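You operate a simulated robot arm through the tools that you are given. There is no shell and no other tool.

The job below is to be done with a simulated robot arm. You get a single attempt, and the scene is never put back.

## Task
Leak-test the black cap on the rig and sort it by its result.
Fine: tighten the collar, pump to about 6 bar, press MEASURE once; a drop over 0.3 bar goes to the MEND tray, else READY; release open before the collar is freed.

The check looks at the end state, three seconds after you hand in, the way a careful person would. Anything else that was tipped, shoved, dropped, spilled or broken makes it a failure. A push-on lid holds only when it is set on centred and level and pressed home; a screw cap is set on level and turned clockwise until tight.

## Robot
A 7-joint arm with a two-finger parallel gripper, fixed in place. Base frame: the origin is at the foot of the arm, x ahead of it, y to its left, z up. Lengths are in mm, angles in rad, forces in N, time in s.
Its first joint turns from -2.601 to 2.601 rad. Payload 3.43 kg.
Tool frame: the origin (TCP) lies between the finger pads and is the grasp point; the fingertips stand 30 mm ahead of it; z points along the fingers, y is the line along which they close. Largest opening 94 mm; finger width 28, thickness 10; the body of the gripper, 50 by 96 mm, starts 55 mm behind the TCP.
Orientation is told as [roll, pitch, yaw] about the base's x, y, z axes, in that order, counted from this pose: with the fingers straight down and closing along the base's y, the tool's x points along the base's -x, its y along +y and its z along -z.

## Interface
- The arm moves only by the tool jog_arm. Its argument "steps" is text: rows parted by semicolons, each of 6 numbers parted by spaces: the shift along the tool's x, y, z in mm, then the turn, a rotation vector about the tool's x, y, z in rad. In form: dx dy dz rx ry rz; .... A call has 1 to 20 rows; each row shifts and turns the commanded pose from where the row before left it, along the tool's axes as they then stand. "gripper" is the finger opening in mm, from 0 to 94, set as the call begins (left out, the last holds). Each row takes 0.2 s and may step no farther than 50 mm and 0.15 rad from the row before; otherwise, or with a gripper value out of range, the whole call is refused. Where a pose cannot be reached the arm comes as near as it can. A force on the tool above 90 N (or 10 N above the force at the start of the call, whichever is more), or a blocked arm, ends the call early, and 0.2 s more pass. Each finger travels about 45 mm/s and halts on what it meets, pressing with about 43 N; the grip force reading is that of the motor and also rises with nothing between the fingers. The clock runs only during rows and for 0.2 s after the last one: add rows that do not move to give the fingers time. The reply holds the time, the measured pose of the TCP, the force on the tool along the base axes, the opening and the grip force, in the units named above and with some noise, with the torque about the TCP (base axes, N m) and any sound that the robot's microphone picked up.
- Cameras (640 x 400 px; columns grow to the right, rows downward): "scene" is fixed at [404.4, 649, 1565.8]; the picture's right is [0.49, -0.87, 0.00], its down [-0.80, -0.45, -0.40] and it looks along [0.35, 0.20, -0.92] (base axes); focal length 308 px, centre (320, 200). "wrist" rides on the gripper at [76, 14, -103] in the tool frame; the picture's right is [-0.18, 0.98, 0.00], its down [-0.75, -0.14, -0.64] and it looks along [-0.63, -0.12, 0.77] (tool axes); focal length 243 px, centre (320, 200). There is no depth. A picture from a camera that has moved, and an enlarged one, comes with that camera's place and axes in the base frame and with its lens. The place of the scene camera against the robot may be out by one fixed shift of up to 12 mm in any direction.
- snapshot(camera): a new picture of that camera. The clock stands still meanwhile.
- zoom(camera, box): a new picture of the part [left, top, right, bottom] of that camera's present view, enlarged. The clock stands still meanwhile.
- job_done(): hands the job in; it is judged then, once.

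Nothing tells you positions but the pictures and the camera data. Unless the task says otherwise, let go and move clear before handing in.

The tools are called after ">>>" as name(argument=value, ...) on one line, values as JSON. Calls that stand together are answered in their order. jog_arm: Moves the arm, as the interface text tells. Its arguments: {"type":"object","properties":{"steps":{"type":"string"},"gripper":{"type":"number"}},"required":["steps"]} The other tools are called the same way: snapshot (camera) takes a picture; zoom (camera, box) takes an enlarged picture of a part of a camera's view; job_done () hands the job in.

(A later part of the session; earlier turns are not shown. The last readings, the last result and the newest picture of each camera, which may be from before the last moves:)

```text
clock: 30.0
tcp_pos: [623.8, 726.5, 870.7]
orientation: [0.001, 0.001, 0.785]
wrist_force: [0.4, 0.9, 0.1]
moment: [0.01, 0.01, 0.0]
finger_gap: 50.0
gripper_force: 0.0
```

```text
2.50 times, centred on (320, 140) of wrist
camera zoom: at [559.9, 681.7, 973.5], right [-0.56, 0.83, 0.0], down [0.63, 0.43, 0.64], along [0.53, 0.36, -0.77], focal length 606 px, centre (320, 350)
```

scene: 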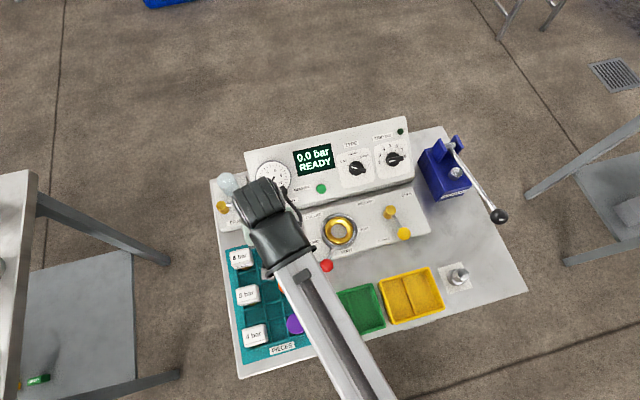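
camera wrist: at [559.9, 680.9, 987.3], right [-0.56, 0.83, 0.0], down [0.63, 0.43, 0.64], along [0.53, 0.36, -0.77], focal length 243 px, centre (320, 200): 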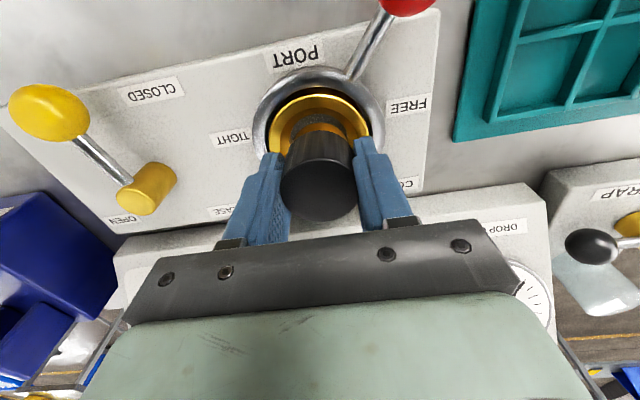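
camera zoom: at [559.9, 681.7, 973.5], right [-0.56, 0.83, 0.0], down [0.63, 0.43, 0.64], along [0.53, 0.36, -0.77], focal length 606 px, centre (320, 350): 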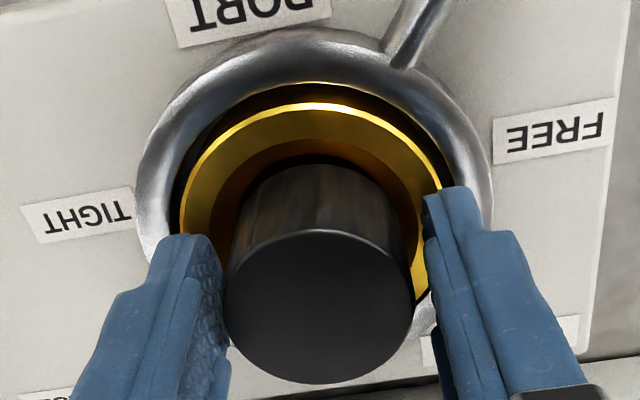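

The fingers are free and the forces are zero. I'll rise and check how the cap sits.

>>> jog_arm(steps="0 0 -20 0 0 0; 0 0 -35 0 0 0; 0 0 -35 0 0 0; 0 0 0 0 0 0; 0 0 0 0 0 0", gripper=50)

>>> zoom(camera="wrist", box=[220, 40, 420, 200])

>>> snapshot(camera="wrist")

```text
clock: 31.2
tcp_pos: [624.8, 727.2, 959.9]
orientation: [0.002, -0.001, 0.786]
wrist_force: [0.0, 0.2, -0.2]
moment: [-0.01, -0.01, 0.01]
finger_gap: 50.1
gripper_force: 0.0
```

```text
2.50 times, centred on (320, 120) of wrist
camera zoom: at [559.3, 683.1, 1062.9], right [-0.56, 0.83, 0.0], down [0.63, 0.43, 0.64], along [0.53, 0.36, -0.77], focal length 606 px, centre (320, 400)
```

zoom: 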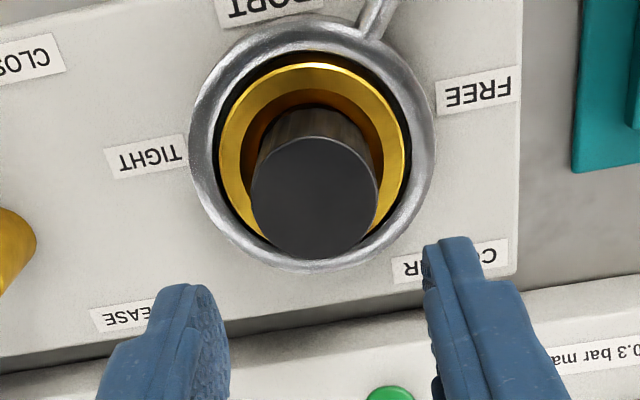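

```text
taken
camera wrist: at [559.3, 683.1, 1062.9], right [-0.56, 0.83, 0.0], down [0.63, 0.43, 0.64], along [0.53, 0.36, -0.77], focal length 243 px, centre (320, 200)
```

wrist: 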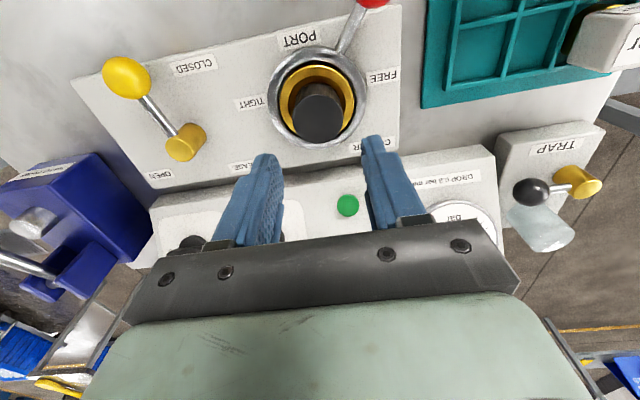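

The cap sits level and centred in the port. I'll close the fingers and press it home gently from above.

>>> jog_arm(steps="-1.2 -2.5 0 0 0 0; 0 0 20 0 0 0; 0 0 20 0 0 0; 0 0 14 0 0 0; 0 0 0 0 0 0; 0 0 0 0 0 0", gripper=0)

>>> zoom(camera="wrist", box=[220, 40, 420, 200])

```text
clock: 32.6
tcp_pos: [627.4, 724.2, 908.6]
orientation: [0.001, 0.001, 0.786]
wrist_force: [-0.4, 0.2, 0.1]
moment: [0.0, -0.03, 0.02]
finger_gap: 0.2
gripper_force: 33.5
```

```text
2.50 times, centred on (320, 120) of wrist
camera zoom: at [561.9, 681.6, 1009.8], right [-0.56, 0.83, 0.0], down [0.63, 0.43, 0.64], along [0.53, 0.36, -0.77], focal length 606 px, centre (320, 400)
```

zoom: 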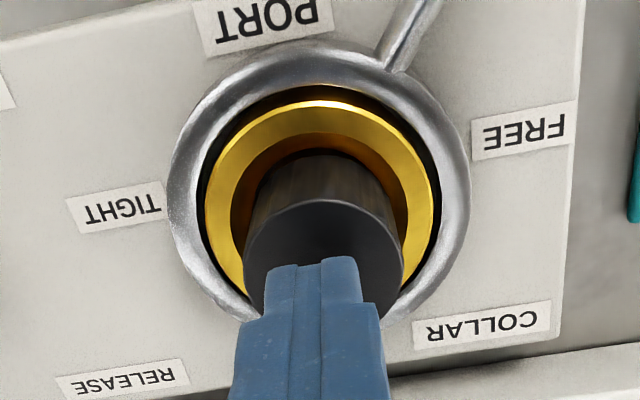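

>>> jog_arm(steps="0 0 3 0 0 0; 0 0 3 0 0 0; 0 0 2 0 0 0; 0 0 0 0 0 0")

```text
clock: 33.6
tcp_pos: [627.4, 725.1, 899.2]
orientation: [0.0, -0.001, 0.785]
wrist_force: [-0.8, -0.1, 0.1]
moment: [0.03, -0.02, 0.02]
finger_gap: 0.0
gripper_force: 32.9
```

>>> jog_arm(steps="0 0 1.5 0 0 0; 0 0 1.5 0 0 0; 0 0 1.5 0 0 0; 0 0 0 0 0 0")

```text
clock: 34.6
tcp_pos: [627.2, 724.4, 897.6]
orientation: [0.001, -0.003, 0.786]
wrist_force: [-4.0, 0.9, 46.1]
moment: [0.01, 0.17, 0.0]
finger_gap: 0.0
gripper_force: 32.9
```

The cap is solid under 46 N, so it's home. I'll rise, open the fingers, and move over the red collar ball.

>>> jog_arm(steps="0 0 -10 0 0 0; 0 0 -20 0 0 0; 0 0 -25 0 0 0; 27 19 0 0 0 0; 27 19 0 0 0 0; 26.7 18.2 0 0 0 0; 0 0 0 0 0 0; 0 0 0 0 0 0", gripper=0)

>>> jog_arm(steps="0 0 0 0 0 0; 0 0 0 0 0 0; 0 0 0 0 0 0; 0 0 0 0 0 0; 0 0 0 0 0 0; 0 0 0 0 0 0", gripper=56)

>>> snapshot(camera="wrist")

>>> zoom(camera="wrist", box=[220, 40, 420, 200])

```text
clock: 36.4
tcp_pos: [533.8, 707.8, 949.3]
orientation: [0.0, 0.001, 0.784]
wrist_force: [0.4, -0.3, -0.4]
moment: [-0.02, -0.01, 0.01]
finger_gap: 0.0
gripper_force: 32.7
```

```text
clock: 37.8
tcp_pos: [532.5, 707.5, 949.5]
orientation: [0.001, 0.0, 0.785]
wrist_force: [1.0, 0.1, -0.1]
moment: [-0.02, 0.01, -0.01]
finger_gap: 56.0
gripper_force: 0.0
```

```text
taken
camera wrist: at [467.9, 663.5, 1051.8], right [-0.56, 0.83, 0.0], down [0.63, 0.43, 0.64], along [0.53, 0.36, -0.77], focal length 243 px, centre (320, 200)
```

wrist: 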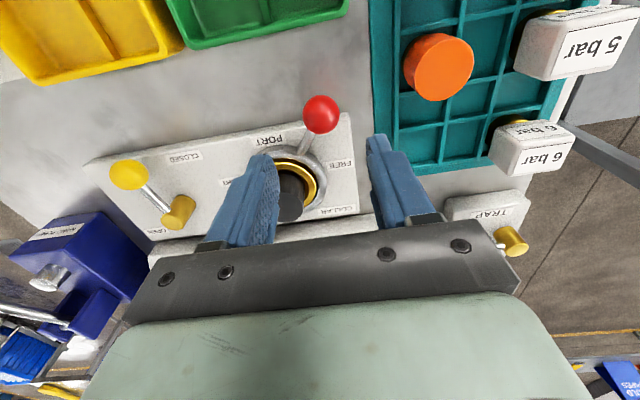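

```text
2.50 times, centred on (320, 120) of wrist
camera zoom: at [467.9, 663.5, 1051.8], right [-0.56, 0.83, 0.0], down [0.63, 0.43, 0.64], along [0.53, 0.36, -0.77], focal length 606 px, centre (320, 400)
```

zoom: 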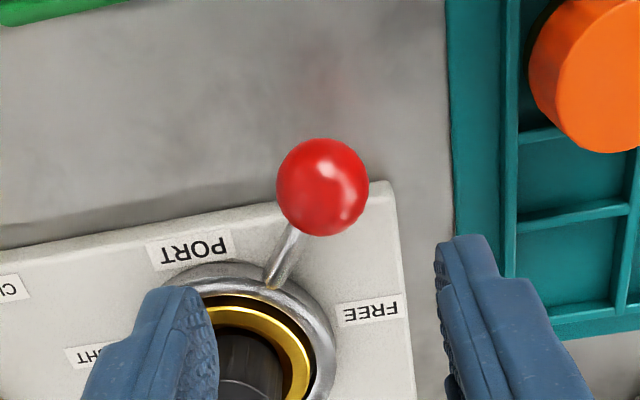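

The ball is centred between the fingers. I'll descend around it and close to a loose cage.

>>> jog_arm(steps="0 0 30 0 0 0; 0 0 30 0 0 0; 0 0 20 0 0 0; 0 0 11 0 0 0; 0 0 0 0 0 0; 0 0 0 0 0 0", gripper=56)

>>> jog_arm(steps="0 0 0 0 0 0; 0 0 0 0 0 0; 0 0 0 0 0 0", gripper=38)

>>> snapshot(camera="wrist")

```text
clock: 39.2
tcp_pos: [531.3, 706.3, 858.3]
orientation: [-0.001, 0.0, 0.786]
wrist_force: [-0.1, 0.7, -0.8]
moment: [-0.01, 0.05, 0.0]
finger_gap: 55.8
gripper_force: 0.1
```

```text
clock: 40.0
tcp_pos: [530.7, 708.0, 858.1]
orientation: [0.0, 0.001, 0.787]
wrist_force: [-0.7, 0.4, 0.2]
moment: [-0.03, 0.03, 0.03]
finger_gap: 38.1
gripper_force: 0.1
```

```text
taken
camera wrist: at [466.1, 662.5, 960.5], right [-0.56, 0.83, 0.0], down [0.63, 0.43, 0.64], along [0.53, 0.36, -0.77], focal length 243 px, centre (320, 200)
```

wrist: 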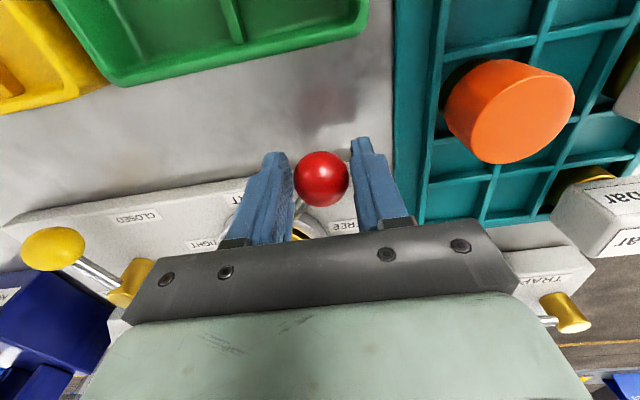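

The ball is caged. I'll swing the lever along its arc toward TIGHT in parts, watching the force.

>>> jog_arm(steps="4.17 -7.3 0 0 0 0; 4.17 -7.3 0 0 0 0; 2.8 -7.9 0 0 0 0; 2.8 -7.9 0 0 0 0; 0 0 0 0 0 0")

>>> snapshot(camera="wrist")

```text
clock: 41.2
tcp_pos: [541.8, 676.6, 858.6]
orientation: [0.002, 0.001, 0.782]
wrist_force: [-1.1, 0.1, -0.1]
moment: [0.01, 0.01, 0.0]
finger_gap: 38.1
gripper_force: 0.1
```

```text
taken
camera wrist: at [477.7, 632.4, 960.9], right [-0.56, 0.83, 0.0], down [0.63, 0.43, 0.64], along [0.53, 0.36, -0.77], focal length 243 px, centre (320, 200)
```

wrist: 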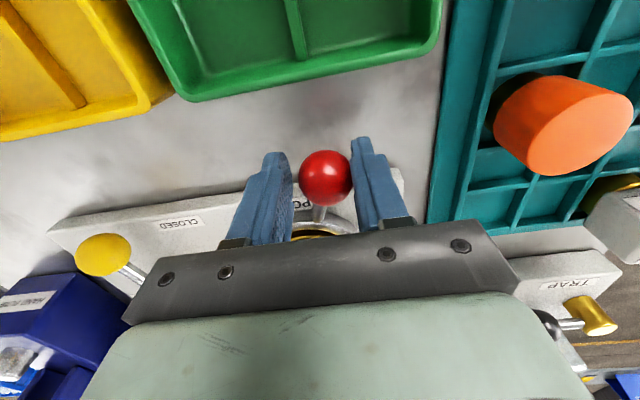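

The lever turns easily. I'll carry on along the arc.

>>> jog_arm(steps="1.38 -8.24 0 0 0 0; 1.38 -8.24 0 0 0 0; 0 -8.38 0 0 0 0; 0 -8.38 0 0 0 0; -1.5 -8.24 0 0 0 0; -1.5 -8.24 0 0 0 0; 0 0 0 0 0 0")

>>> snapshot(camera="wrist")

```text
clock: 42.8
tcp_pos: [576.9, 642.0, 858.3]
orientation: [-0.001, 0.0, 0.784]
wrist_force: [0.2, -0.3, 0.0]
moment: [0.0, 0.0, -0.03]
finger_gap: 38.5
gripper_force: 0.2
```

```text
taken
camera wrist: at [512.4, 598.1, 960.8], right [-0.56, 0.83, 0.0], down [0.63, 0.43, 0.64], along [0.53, 0.36, -0.77], focal length 243 px, centre (320, 200)
```

wrist: 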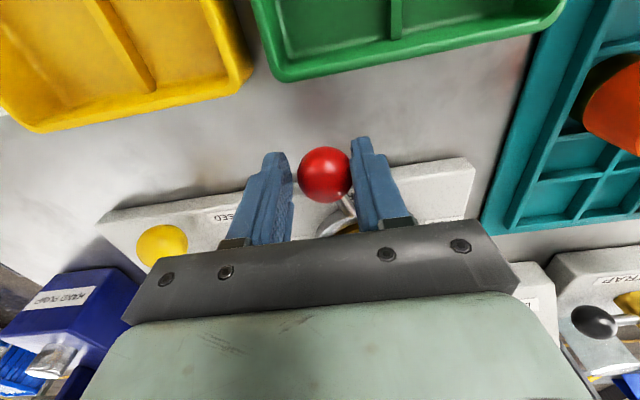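

>>> jog_arm(steps="-2.9 -7.8 0 0 0 0; -2.9 -7.8 0 0 0 0; 0 0 0 0 0 0")

>>> jog_arm(steps="-4.2 -7.25 0 0 0 0; -4.2 -7.25 0 0 0 0; 0 0 0 0 0 0")

>>> snapshot(camera="wrist")

```text
clock: 43.6
tcp_pos: [592.1, 633.7, 859.3]
orientation: [0.0, -0.002, 0.785]
wrist_force: [0.3, 0.6, -0.3]
moment: [0.01, -0.01, 0.0]
finger_gap: 38.3
gripper_force: 0.1
```

```text
clock: 44.4
tcp_pos: [607.8, 631.4, 857.6]
orientation: [0.0, 0.0, 0.784]
wrist_force: [1.2, 0.1, 0.4]
moment: [-0.01, 0.03, 0.0]
finger_gap: 38.0
gripper_force: 0.1
```

```text
taken
camera wrist: at [543.3, 586.0, 960.7], right [-0.56, 0.83, 0.0], down [0.63, 0.43, 0.64], along [0.53, 0.36, -0.77], focal length 243 px, centre (320, 200)
```

wrist: 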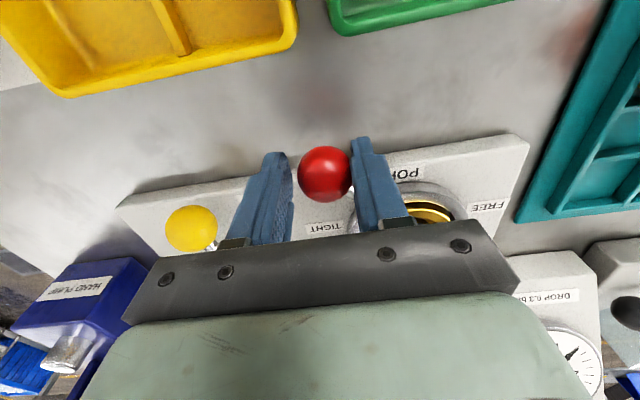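

>>> jog_arm(steps="-5.45 -6.35 0 0 0 0; -5.45 -6.35 0 0 0 0; 0 0 0 0 0 0")

>>> snapshot(camera="wrist")

>>> zoom(camera="scene", box=[280, 190, 440, 290])

```text
clock: 45.2
tcp_pos: [619.1, 627.6, 858.5]
orientation: [0.005, 0.01, 0.788]
wrist_force: [-52.4, -13.3, -3.7]
moment: [-0.34, 1.04, 1.59]
finger_gap: 53.5
gripper_force: 13.5
```

```text
taken
camera wrist: at [555.5, 583.9, 961.8], right [-0.57, 0.82, 0.0], down [0.64, 0.44, 0.63], along [0.52, 0.36, -0.78], focal length 243 px, centre (320, 200)
```

wrist: 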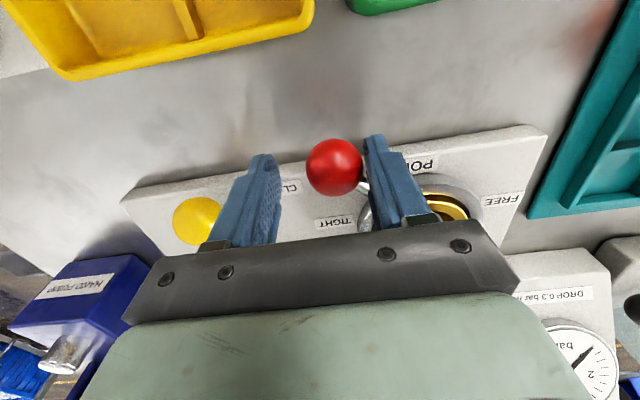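

```text
4.00 times, centred on (360, 240) of scene
camera zoom: at [404.4, 649.0, 1565.8], right [0.49, -0.87, 0.0], down [-0.8, -0.45, -0.4], along [0.35, 0.2, -0.92], focal length 1232 px, centre (160, 40)
```

zoom: 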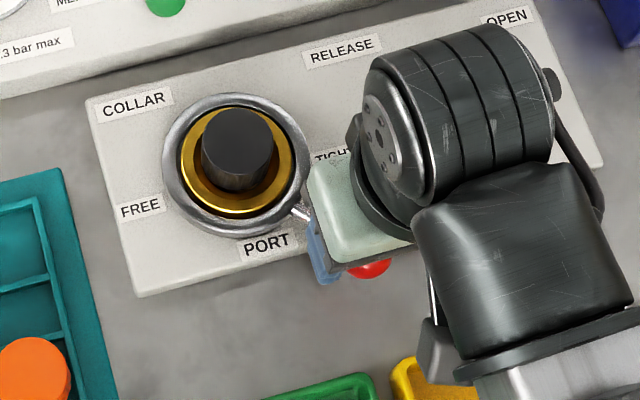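

The lever has met its end stop at the TIGHT side, with about 54 N resisting. I'll back off, then lift clear and confirm.

>>> jog_arm(steps="3.5 4 0 0 0 0; 0 0 0 0 0 0; 0 0 0 0 0 0")

```text
clock: 46.0
tcp_pos: [617.2, 628.7, 858.0]
orientation: [0.002, 0.009, 0.786]
wrist_force: [-38.5, -8.8, -7.6]
moment: [-0.47, 0.79, 1.1]
finger_gap: 50.1
gripper_force: 10.8
```

>>> jog_arm(steps="4 3 0 0 0 0; 3 2 0 0 0 0; 0 0 0 0 0 0; 0 0 0 0 0 0")

>>> snapshot(camera="wrist")

```text
clock: 47.0
tcp_pos: [612.3, 628.9, 859.2]
orientation: [-0.002, -0.002, 0.784]
wrist_force: [-5.6, 3.2, 0.9]
moment: [0.1, 0.15, 0.13]
finger_gap: 41.1
gripper_force: 2.5
```

```text
taken
camera wrist: at [547.6, 584.2, 960.9], right [-0.56, 0.83, 0.0], down [0.63, 0.43, 0.64], along [0.53, 0.36, -0.77], focal length 243 px, centre (320, 200)
```

wrist: 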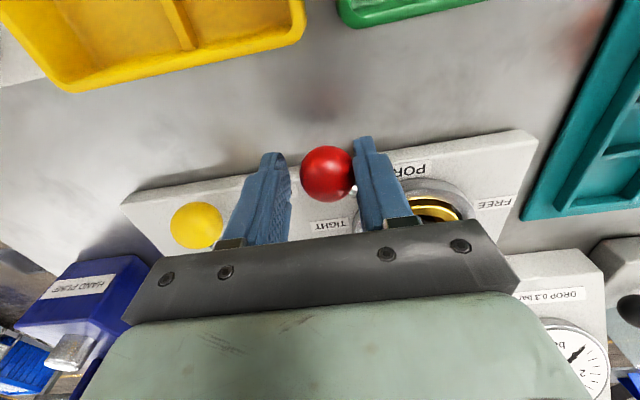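

Force is relaxed and the lever is staying put. I'll open and rise clear, then look from above.

>>> jog_arm(steps="0 0 0 0 0 0; 0 0 0 0 0 0; 0 0 0 0 0 0", gripper=52)

>>> jog_arm(steps="0 0 -20 0 0 0; 0 0 -35 0 0 0; 0 0 -35 0 0 0; 0 0 0 0 0 0; 0 0 0 0 0 0")

>>> snapshot(camera="wrist")

>>> zoom(camera="scene", box=[240, 110, 440, 290])

```text
clock: 47.8
tcp_pos: [612.1, 628.4, 858.1]
orientation: [-0.001, 0.0, 0.785]
wrist_force: [0.4, -0.3, -0.7]
moment: [0.05, 0.02, 0.01]
finger_gap: 51.9
gripper_force: 0.0
```

```text
clock: 49.0
tcp_pos: [611.2, 629.8, 947.7]
orientation: [-0.001, 0.002, 0.786]
wrist_force: [-0.6, 0.0, 0.1]
moment: [0.01, 0.04, 0.0]
finger_gap: 52.0
gripper_force: 0.0
```

```text
taken
camera wrist: at [546.1, 585.7, 1051.1], right [-0.56, 0.83, 0.0], down [0.63, 0.43, 0.64], along [0.53, 0.36, -0.77], focal length 243 px, centre (320, 200)
```

wrist: 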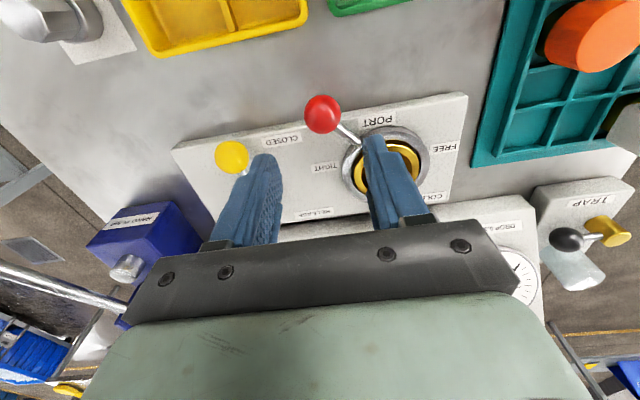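

```text
2.22 times, centred on (340, 200) of scene
camera zoom: at [404.4, 649.0, 1565.8], right [0.49, -0.87, 0.0], down [-0.8, -0.45, -0.4], along [0.35, 0.2, -0.92], focal length 684 px, centre (276, 200)
```

zoom: 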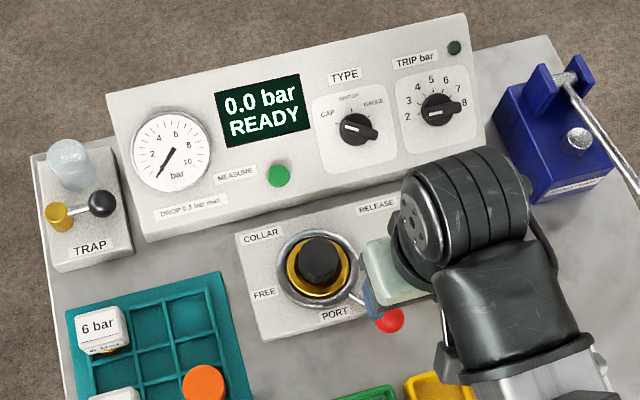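

The collar is at TIGHT, and the release lever points straight to the front, which is CLOSED. Next I'll go up and right to look at the pump handle.

>>> jog_arm(steps="0 0 -40 0 0 0; 0 0 -40 0 0 0; 14 -42 -8 0 0 0; 14 -42 -8 0 0 0; 14 -42 -8 0 0 0; 14 -43 -8 0 0 0; 0 0 0 0 0 0; 0 0 0 0 0 0", gripper=0)

>>> snapshot(camera="wrist")

>>> snapshot(camera="scene")

```text
clock: 50.8
tcp_pos: [692.6, 471.2, 1061.6]
orientation: [0.0, 0.0, 0.786]
wrist_force: [0.5, 0.2, -0.1]
moment: [0.02, 0.01, 0.0]
finger_gap: 0.2
gripper_force: 32.7
```

```text
taken
camera wrist: at [627.9, 427.3, 1162.8], right [-0.56, 0.83, 0.0], down [0.63, 0.43, 0.64], along [0.53, 0.36, -0.77], focal length 243 px, centre (320, 200)
```

wrist: 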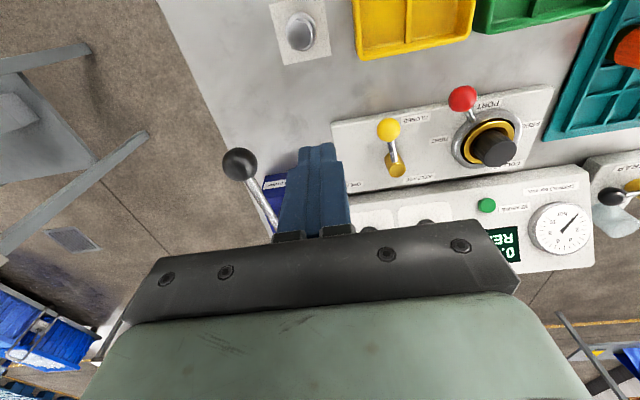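

```text
taken
```

scene: 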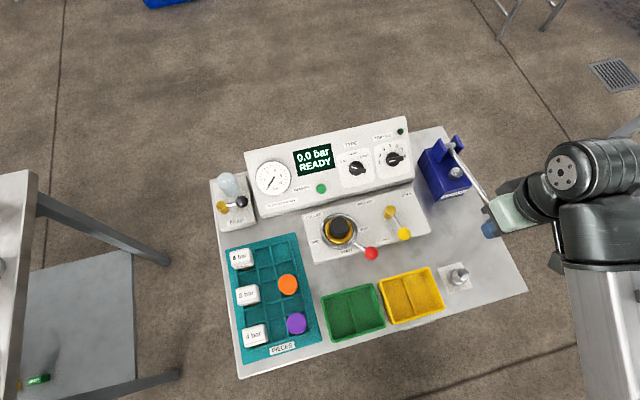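

The pump ball triangulates to about (779, 433, 953), with the lever running straight back to its pivot. I'll open the fingers and hover over the ball.

>>> jog_arm(steps="-11.4 -29.4 0 0 0 0; -11.4 -29.4 0 0 0 0; -11.3 -29.3 0 0 0 0; 0 0 0 0 0 0; 0 0 0 0 0 0", gripper=68)

>>> snapshot(camera="wrist")

>>> zoom(camera="wrist", box=[220, 60, 420, 220])

```text
clock: 52.0
tcp_pos: [778.6, 430.4, 1058.9]
orientation: [-0.001, 0.0, 0.785]
wrist_force: [0.1, 0.0, -0.5]
moment: [0.03, 0.02, 0.01]
finger_gap: 67.7
gripper_force: 0.1
```

```text
taken
camera wrist: at [713.4, 386.2, 1161.9], right [-0.56, 0.83, 0.0], down [0.63, 0.43, 0.64], along [0.53, 0.36, -0.77], focal length 243 px, centre (320, 200)
```

wrist: 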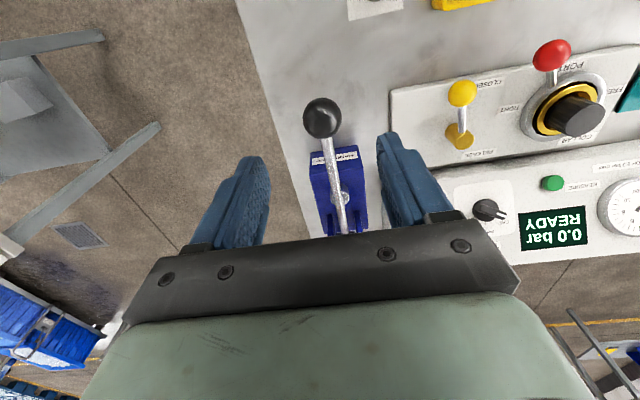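

```text
2.50 times, centred on (320, 140) of wrist
camera zoom: at [713.4, 386.2, 1161.9], right [-0.56, 0.83, 0.0], down [0.63, 0.43, 0.64], along [0.53, 0.36, -0.77], focal length 606 px, centre (320, 350)
```

zoom: 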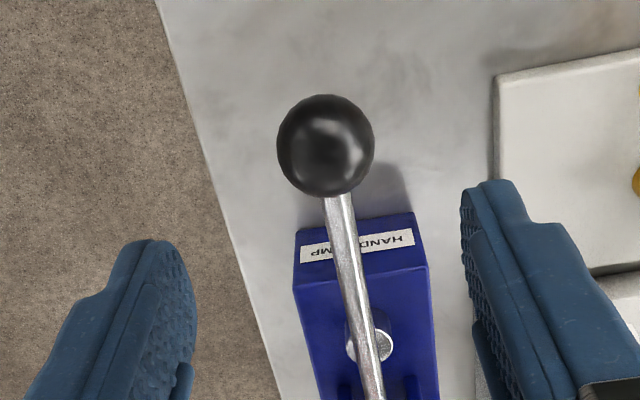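

The ball is at about (777, 432, 956). I'll descend around it with the fingers left and right of the ball, then grip.

>>> jog_arm(steps="-1.8 2 0 0 0 0; 0 0 30 0 0 0; 0 0 30 0 0 0; 0 0 30 0 0 0; 0 0 13 0 0 0; 0 0 0 0 0 0", gripper=68)

>>> jog_arm(steps="0 0 0 0 0 0; 0 0 0 0 0 0; 0 0 0 0 0 0; 0 0 0 0 0 0; 0 0 0 0 0 0", gripper=15)

>>> snapshot(camera="wrist")

```text
clock: 53.4
tcp_pos: [776.4, 433.3, 957.8]
orientation: [0.001, 0.001, 0.784]
wrist_force: [-0.3, 0.3, 0.5]
moment: [-0.01, -0.02, -0.01]
finger_gap: 67.8
gripper_force: 0.0
```

```text
clock: 54.6
tcp_pos: [779.2, 431.0, 957.7]
orientation: [-0.001, 0.0, 0.784]
wrist_force: [11.8, -12.7, 0.1]
moment: [-0.11, -0.12, -0.22]
finger_gap: 35.9
gripper_force: 44.9
```

```text
taken
camera wrist: at [713.2, 387.9, 1059.9], right [-0.56, 0.83, 0.0], down [0.63, 0.43, 0.64], along [0.53, 0.36, -0.77], focal length 243 px, centre (320, 200)
```

wrist: 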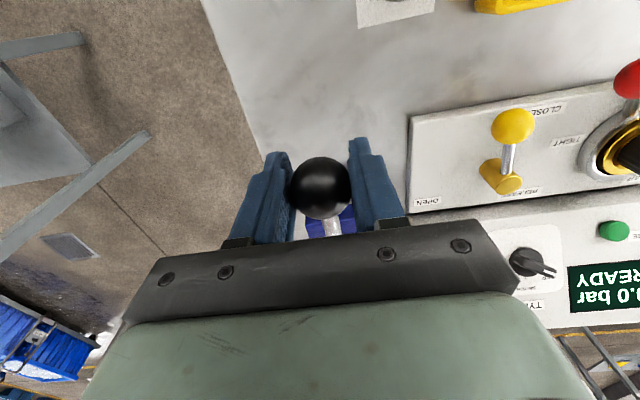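

The ball is gripped with about 17 N of side load. I'll shift 3 mm to relieve that, then start pressing the handle down.

>>> jog_arm(steps="0 -3 0 0 0 0; 0 0 8 0 0 0; 0 0 8 0 0 0; 0 0 8 0 0 0; 0 0 0 0 0 0", gripper=15)

>>> zoom(camera="scene", box=[240, 110, 540, 290])

```text
clock: 55.8
tcp_pos: [777.2, 430.6, 935.6]
orientation: [0.001, 0.003, 0.786]
wrist_force: [-19.6, -5.5, 9.1]
moment: [0.72, -0.55, 0.06]
finger_gap: 34.4
gripper_force: 44.9
```

```text
2.13 times, centred on (390, 200) of scene
camera zoom: at [404.4, 649.0, 1565.8], right [0.49, -0.87, 0.0], down [-0.8, -0.45, -0.4], along [0.35, 0.2, -0.92], focal length 657 px, centre (171, 200)
```

zoom: 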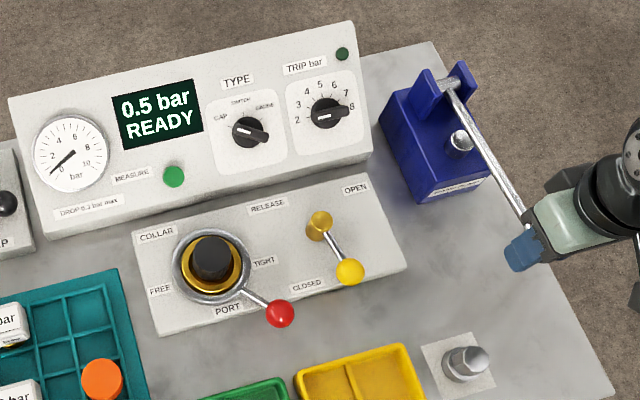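

Pressure rises with the stroke and now reads 0.5 bar. I'll continue the down-stroke while following the arc.

>>> jog_arm(steps="2 1 8 0 0 0; 0 0 8 0 0 0; 0 0 8 0 0 0; 0 0 0 0 0 0")

>>> zoom(camera="scene", box=[240, 110, 540, 290])

```text
clock: 56.8
tcp_pos: [777.7, 431.7, 910.4]
orientation: [0.0, -0.002, 0.784]
wrist_force: [-12.6, 2.5, 9.0]
moment: [0.73, -0.75, 0.03]
finger_gap: 34.5
gripper_force: 45.0
```

```text
2.13 times, centred on (390, 200) of scene
camera zoom: at [404.4, 649.0, 1565.8], right [0.49, -0.87, 0.0], down [-0.8, -0.45, -0.4], along [0.35, 0.2, -0.92], focal length 657 px, centre (171, 200)
```

zoom: 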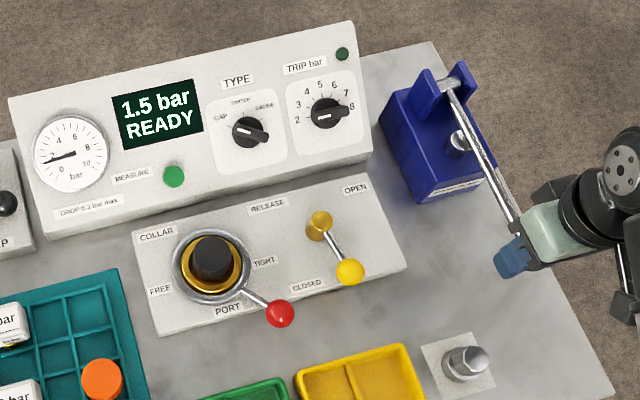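

>>> jog_arm(steps="0 0 8 0 0 0; -1 0 8 0 0 0; -1 0 8 0 0 0; 0 0 0 0 0 0")

>>> zoom(camera="scene", box=[240, 110, 540, 290])

```text
clock: 57.8
tcp_pos: [777.7, 431.1, 887.4]
orientation: [-0.001, -0.001, 0.786]
wrist_force: [-11.0, 12.3, 27.5]
moment: [0.32, -0.13, 0.04]
finger_gap: 34.2
gripper_force: 44.5
```

```text
2.13 times, centred on (390, 200) of scene
camera zoom: at [404.4, 649.0, 1565.8], right [0.49, -0.87, 0.0], down [-0.8, -0.45, -0.4], along [0.35, 0.2, -0.92], focal length 657 px, centre (171, 200)
```

zoom: 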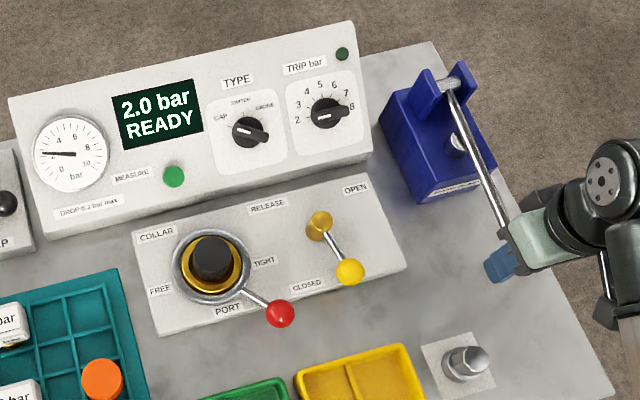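

One stroke gives 2.0 bar, so three strokes should reach about 6. I'll raise the handle back up.

>>> jog_arm(steps="1 0 -8 0 0 0; 1 0 -8 0 0 0; 0 0 -8 0 0 0; 0 0 -8 0 0 0; 0 0 -8 0 0 0; -1 -1 -8 0 0 0; -1 0 -8 0 0 0; 0 0 -8 0 0 0; 0 0 -6 0 0 0; 0 0 0 0 0 0")

>>> zoom(camera="scene", box=[240, 110, 540, 290])

>>> snapshot(camera="wrist")

```text
clock: 60.0
tcp_pos: [780.8, 435.8, 955.8]
orientation: [0.003, -0.004, 0.789]
wrist_force: [-14.9, 28.2, -11.5]
moment: [-0.3, 0.09, 0.13]
finger_gap: 34.1
gripper_force: 44.9
```

```text
2.13 times, centred on (390, 200) of scene
camera zoom: at [404.4, 649.0, 1565.8], right [0.49, -0.87, 0.0], down [-0.8, -0.45, -0.4], along [0.35, 0.2, -0.92], focal length 657 px, centre (171, 200)
```

zoom: 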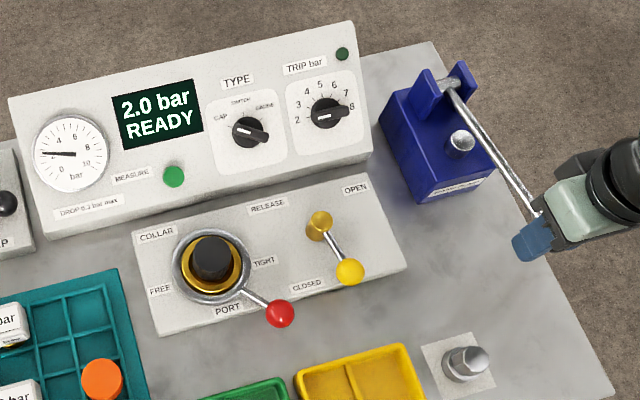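

```text
taken
camera wrist: at [715.7, 388.9, 1058.0], right [-0.57, 0.82, 0.0], down [0.63, 0.43, 0.64], along [0.53, 0.37, -0.77], focal length 243 px, centre (320, 200)
```

wrist: 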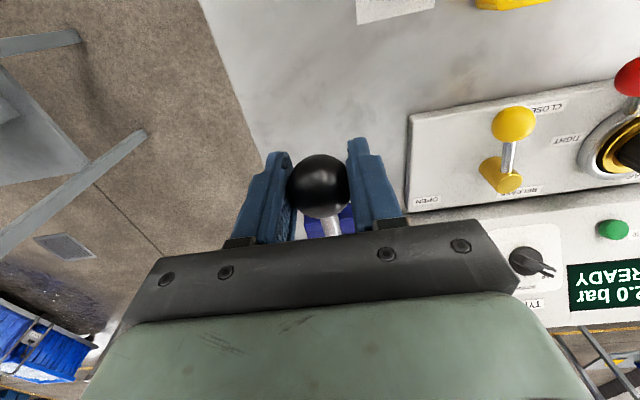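

The check valve holds 2.0 bar. I'll relieve the side load and make the second full down-stroke.

>>> jog_arm(steps="0 2 8 0 0 0; 0 0 8 0 0 0; 1 0 8 0 0 0; 1 0 8 0 0 0; 0 0 8 0 0 0; 0 0 8 0 0 0; 0 0 8 0 0 0; -1 0 8 0 0 0; -1 0 6 0 0 0; 0 0 0 0 0 0")

>>> zoom(camera="scene", box=[240, 110, 540, 290])

```text
clock: 62.2
tcp_pos: [778.0, 431.9, 886.2]
orientation: [-0.002, 0.001, 0.783]
wrist_force: [-4.6, -8.8, 7.8]
moment: [0.31, -0.41, -0.05]
finger_gap: 34.6
gripper_force: 44.8
```

```text
2.13 times, centred on (390, 200) of scene
camera zoom: at [404.4, 649.0, 1565.8], right [0.49, -0.87, 0.0], down [-0.8, -0.45, -0.4], along [0.35, 0.2, -0.92], focal length 657 px, centre (171, 200)
```

zoom: 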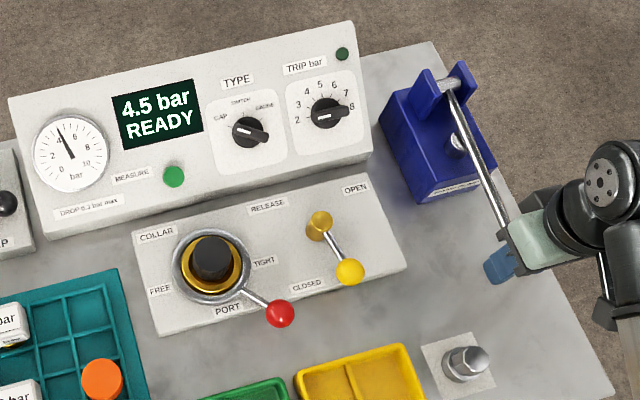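

Now at 4.5 bar. I'll raise the handle and then press in smaller increments toward 6.

>>> jog_arm(steps="1 0 -8 0 0 0; 1 0 -8 0 0 0; 0 0 -8 0 0 0; 0 0 -8 0 0 0; 0 0 -8 0 0 0; -1 0 -8 0 0 0; -1 0 -8 0 0 0; 0 0 -8 0 0 0; 0 0 -5 0 0 0; 0 0 0 0 0 0")

>>> zoom(camera="scene", box=[240, 110, 540, 290])

```text
clock: 64.4
tcp_pos: [780.4, 434.5, 953.8]
orientation: [0.001, -0.003, 0.786]
wrist_force: [19.8, 10.1, -4.9]
moment: [-0.38, 0.32, 0.02]
finger_gap: 34.2
gripper_force: 45.1
```

```text
2.13 times, centred on (390, 200) of scene
camera zoom: at [404.4, 649.0, 1565.8], right [0.49, -0.87, 0.0], down [-0.8, -0.45, -0.4], along [0.35, 0.2, -0.92], focal length 657 px, centre (171, 200)
```

zoom: 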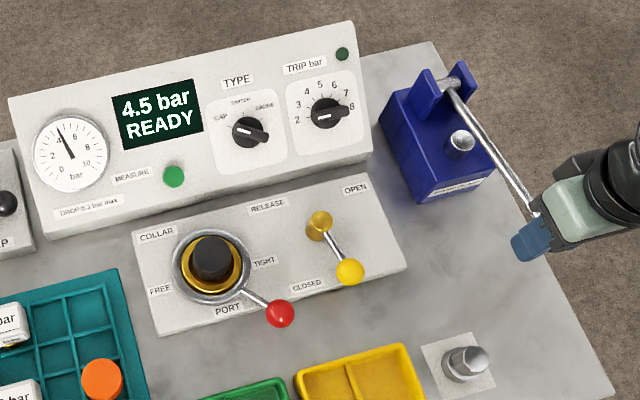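

>>> jog_arm(steps="0 0 8 0 0 0; 0 0 8 0 0 0; 1 0 8 0 0 0; 0 0 0 0 0 0")

>>> zoom(camera="scene", box=[240, 110, 400, 220])

```text
clock: 65.4
tcp_pos: [777.7, 432.0, 930.5]
orientation: [-0.001, 0.0, 0.783]
wrist_force: [6.9, -8.8, 8.1]
moment: [0.67, -0.77, -0.04]
finger_gap: 34.3
gripper_force: 45.1
```

```text
3.64 times, centred on (320, 165) of scene
camera zoom: at [404.4, 649.0, 1565.8], right [0.49, -0.87, 0.0], down [-0.8, -0.45, -0.4], along [0.35, 0.2, -0.92], focal length 1120 px, centre (320, 327)
```

zoom: 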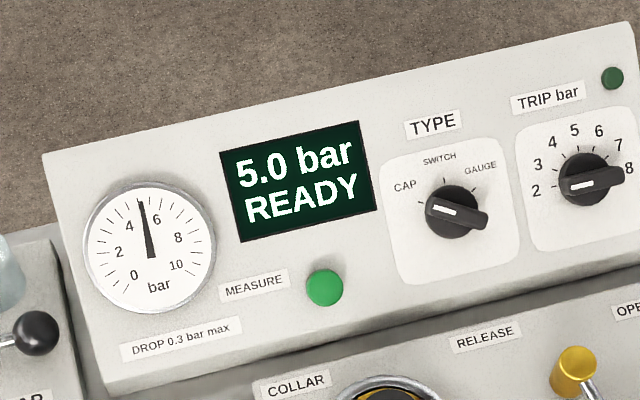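

>>> jog_arm(steps="1 0 7 0 0 0; 0 0 7 0 0 0; 0 0 0 0 0 0")

>>> zoom(camera="scene", box=[240, 110, 400, 220])

```text
clock: 66.2
tcp_pos: [777.9, 430.0, 917.2]
orientation: [0.0, 0.002, 0.785]
wrist_force: [3.5, -12.4, 7.2]
moment: [0.56, -0.56, -0.02]
finger_gap: 34.1
gripper_force: 45.1
```

```text
3.64 times, centred on (320, 165) of scene
camera zoom: at [404.4, 649.0, 1565.8], right [0.49, -0.87, 0.0], down [-0.8, -0.45, -0.4], along [0.35, 0.2, -0.92], focal length 1120 px, centre (320, 327)
```

zoom: 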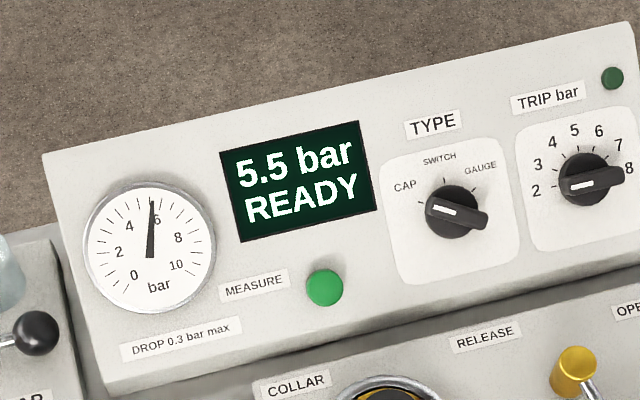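

>>> jog_arm(steps="0 0 6 0 0 0; 0 0 5 0 0 0; 0 0 0 0 0 0")

>>> zoom(camera="scene", box=[240, 110, 400, 220])

```text
clock: 67.0
tcp_pos: [776.9, 431.1, 906.7]
orientation: [0.001, 0.0, 0.785]
wrist_force: [3.4, -14.2, 9.5]
moment: [0.75, -0.8, -0.05]
finger_gap: 34.0
gripper_force: 44.6
```

```text
3.64 times, centred on (320, 165) of scene
camera zoom: at [404.4, 649.0, 1565.8], right [0.49, -0.87, 0.0], down [-0.8, -0.45, -0.4], along [0.35, 0.2, -0.92], focal length 1120 px, centre (320, 327)
```

zoom: 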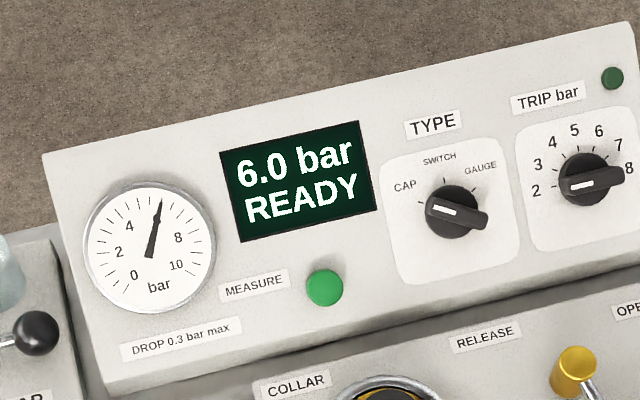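

The rig is at 6.0 bar. I'll raise the handle back to its rest position and release it there.

>>> jog_arm(steps="0 0 -8 0 0 0; 0 0 -8 0 0 0; 0 0 -8 0 0 0; -1 0 -8 0 0 0; -1 0 -8 0 0 0; 0 0 -8 0 0 0; 0 0 -2 0 0 0; 0 0 0 0 0 0")

>>> zoom(camera="scene", box=[240, 110, 400, 220])

```text
clock: 68.8
tcp_pos: [780.1, 434.4, 954.9]
orientation: [-0.001, -0.002, 0.785]
wrist_force: [21.0, 1.8, -21.4]
moment: [-0.14, 0.13, -0.06]
finger_gap: 34.0
gripper_force: 44.5
```

```text
3.64 times, centred on (320, 165) of scene
camera zoom: at [404.4, 649.0, 1565.8], right [0.49, -0.87, 0.0], down [-0.8, -0.45, -0.4], along [0.35, 0.2, -0.92], focal length 1120 px, centre (320, 327)
```

zoom: 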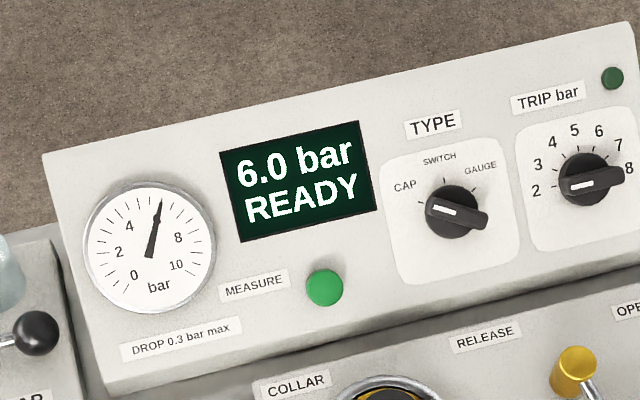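

Pressure holds at 6.0. I'll open the fingers and lift straight off the ball.

>>> jog_arm(steps="0 0 0 0 0 0; 0 0 0 0 0 0; 0 0 0 0 0 0; 0 0 0 0 0 0", gripper=64)

>>> jog_arm(steps="0 0 -25 0 0 0; 0 0 -40 0 0 0; 0 0 -40 0 0 0; 0 0 0 0 0 0")

>>> snapshot(camera="scene")

>>> zoom(camera="scene", box=[240, 110, 400, 220])

```text
clock: 69.8
tcp_pos: [778.9, 433.3, 954.8]
orientation: [-0.001, 0.0, 0.786]
wrist_force: [-0.5, 0.2, 0.3]
moment: [0.02, -0.01, -0.02]
finger_gap: 64.1
gripper_force: 0.1
```

```text
clock: 70.8
tcp_pos: [776.6, 431.3, 1059.5]
orientation: [0.0, 0.001, 0.787]
wrist_force: [0.7, -0.6, -0.5]
moment: [0.0, -0.05, 0.02]
finger_gap: 63.7
gripper_force: 0.1
```

```text
taken
```

scene: 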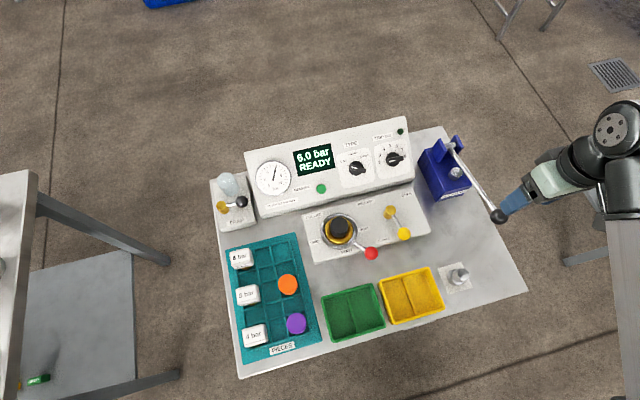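

```text
3.64 times, centred on (320, 165) of scene
camera zoom: at [404.4, 649.0, 1565.8], right [0.49, -0.87, 0.0], down [-0.8, -0.45, -0.4], along [0.35, 0.2, -0.92], focal length 1120 px, centre (320, 327)
```

zoom: 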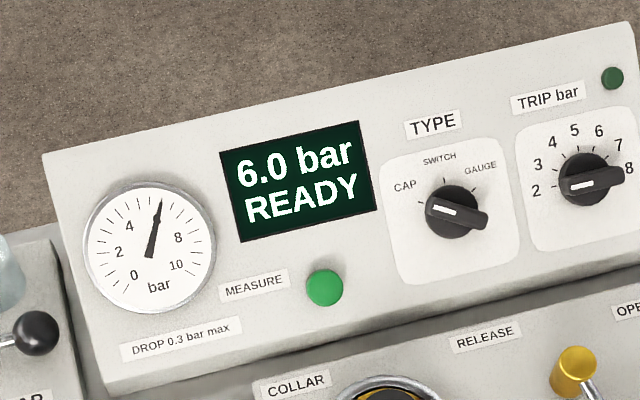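

The MEASURE button triangulates to about (694, 814, 852) on a face tilted around 45°. I'll close the fingers, travel there high, and tilt the tool forward before approaching.

>>> jog_arm(steps="-11.3 45 7 0 0 0; -11.3 45 7 0 0 0; -11.3 45 7 0 0 0; -11.3 45 7 0 0 0; -11.3 45 7 0 0 0; -11.3 45 7 0 0 0; -11.3 45 7 0 0 0; 0 0 0 0 0 0; 0 0 0 0 -0.13 0; 0 0 0 0 -0.13 0; 0 0 0 0 -0.13 0; 0 0 0 0 -0.13 0; 0 0 0 0 -0.13 0; 0 0 0 0 0 0; 0 0 0 0 0 0", gripper=0)

>>> snapshot(camera="wrist")

>>> snapshot(camera="scene")

```text
clock: 74.0
tcp_pos: [611.4, 712.3, 1011.4]
orientation: [0.0, -0.652, 0.787]
wrist_force: [0.4, 0.5, -0.5]
moment: [0.01, -0.02, 0.01]
finger_gap: 0.0
gripper_force: 32.9
```

```text
taken
camera wrist: at [514.2, 634.1, 1047.0], right [-0.59, 0.8, 0.11], down [0.25, 0.05, 0.97], along [0.77, 0.6, -0.23], focal length 243 px, centre (320, 200)
```

wrist: 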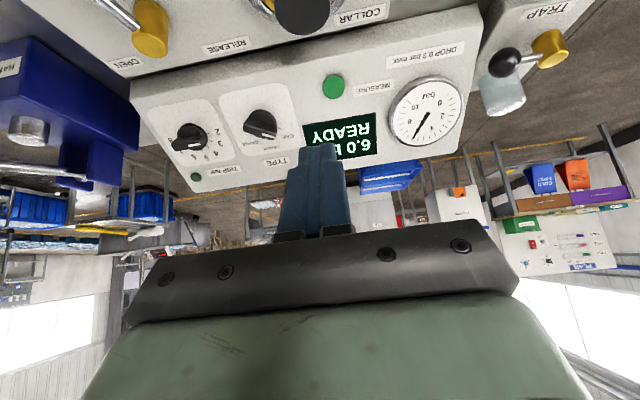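

```text
taken
```

scene: 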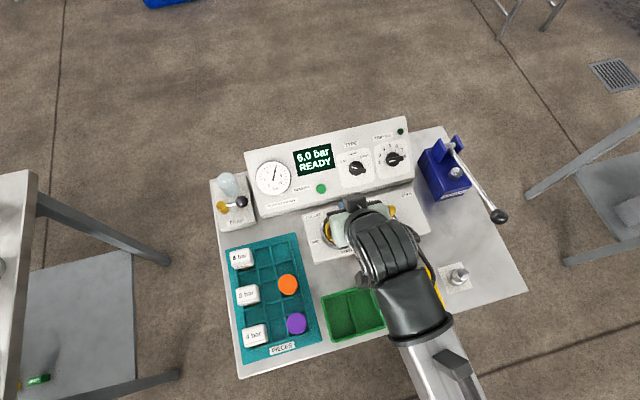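

The tilt went as expected, and the panel shows clearly. I'll zoom on the button to refine its position.

>>> zoom(camera="wrist", box=[270, 40, 400, 140])

```text
4.00 times, centred on (335, 90) of wrist
camera zoom: at [514.2, 634.1, 1047.0], right [-0.59, 0.8, 0.11], down [0.25, 0.05, 0.97], along [0.77, 0.6, -0.23], focal length 970 px, centre (260, 640)
```

zoom: 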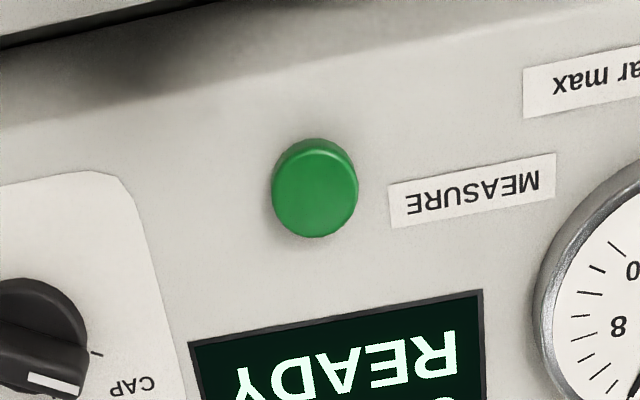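

The button lies 206 mm ahead along the tool axis, offset (-9, +15). I'll align and move to within about 40 mm of it.

>>> jog_arm(steps="-8.7 15 0 0 0 0; 0 0 35 0 0 0; 0 0 35 0 0 0; 0 0 35 0 0 0; 0 0 30 0 0 0; 0 0 0 0 0 0; 0 0 0 0 0 0")

>>> snapshot(camera="wrist")

>>> zoom(camera="scene", box=[240, 130, 440, 270])

```text
clock: 75.6
tcp_pos: [664.1, 784.4, 909.1]
orientation: [0.001, -0.651, 0.784]
wrist_force: [-0.3, -0.3, 0.5]
moment: [0.0, 0.02, 0.07]
finger_gap: 0.3
gripper_force: 32.4
```

```text
taken
camera wrist: at [567.3, 708.0, 945.2], right [-0.59, 0.8, 0.11], down [0.25, 0.05, 0.97], along [0.77, 0.6, -0.23], focal length 243 px, centre (320, 200)
```

wrist: 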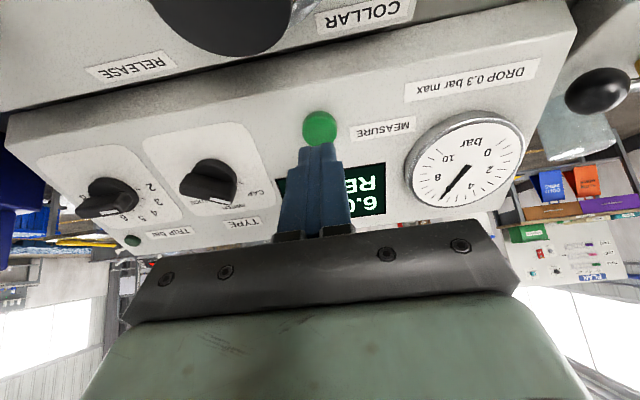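

```text
2.86 times, centred on (340, 200) of scene
camera zoom: at [404.4, 649.0, 1565.8], right [0.49, -0.87, 0.0], down [-0.8, -0.45, -0.4], along [0.35, 0.2, -0.92], focal length 880 px, centre (263, 200)
```

zoom: 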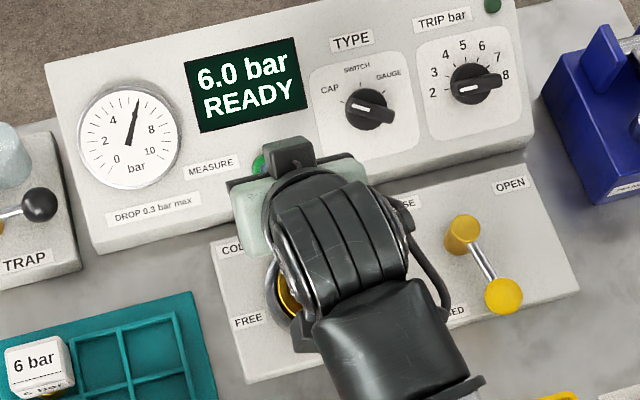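

>>> zoom(camera="wrist", box=[260, 90, 380, 170])

```text
5.00 times, centred on (320, 130) of wrist
camera zoom: at [567.3, 708.0, 945.2], right [-0.59, 0.8, 0.11], down [0.25, 0.05, 0.97], along [0.77, 0.6, -0.23], focal length 1213 px, centre (320, 550)
```

zoom: 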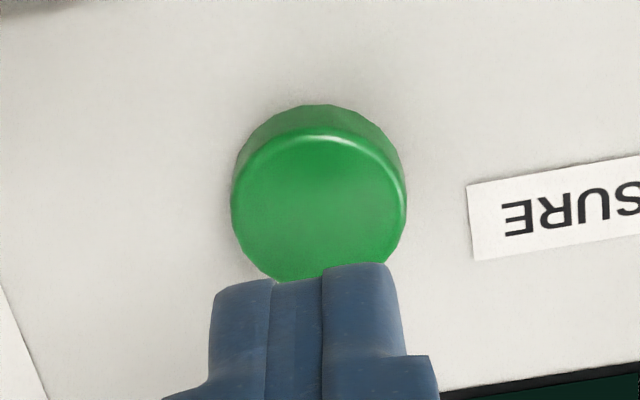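

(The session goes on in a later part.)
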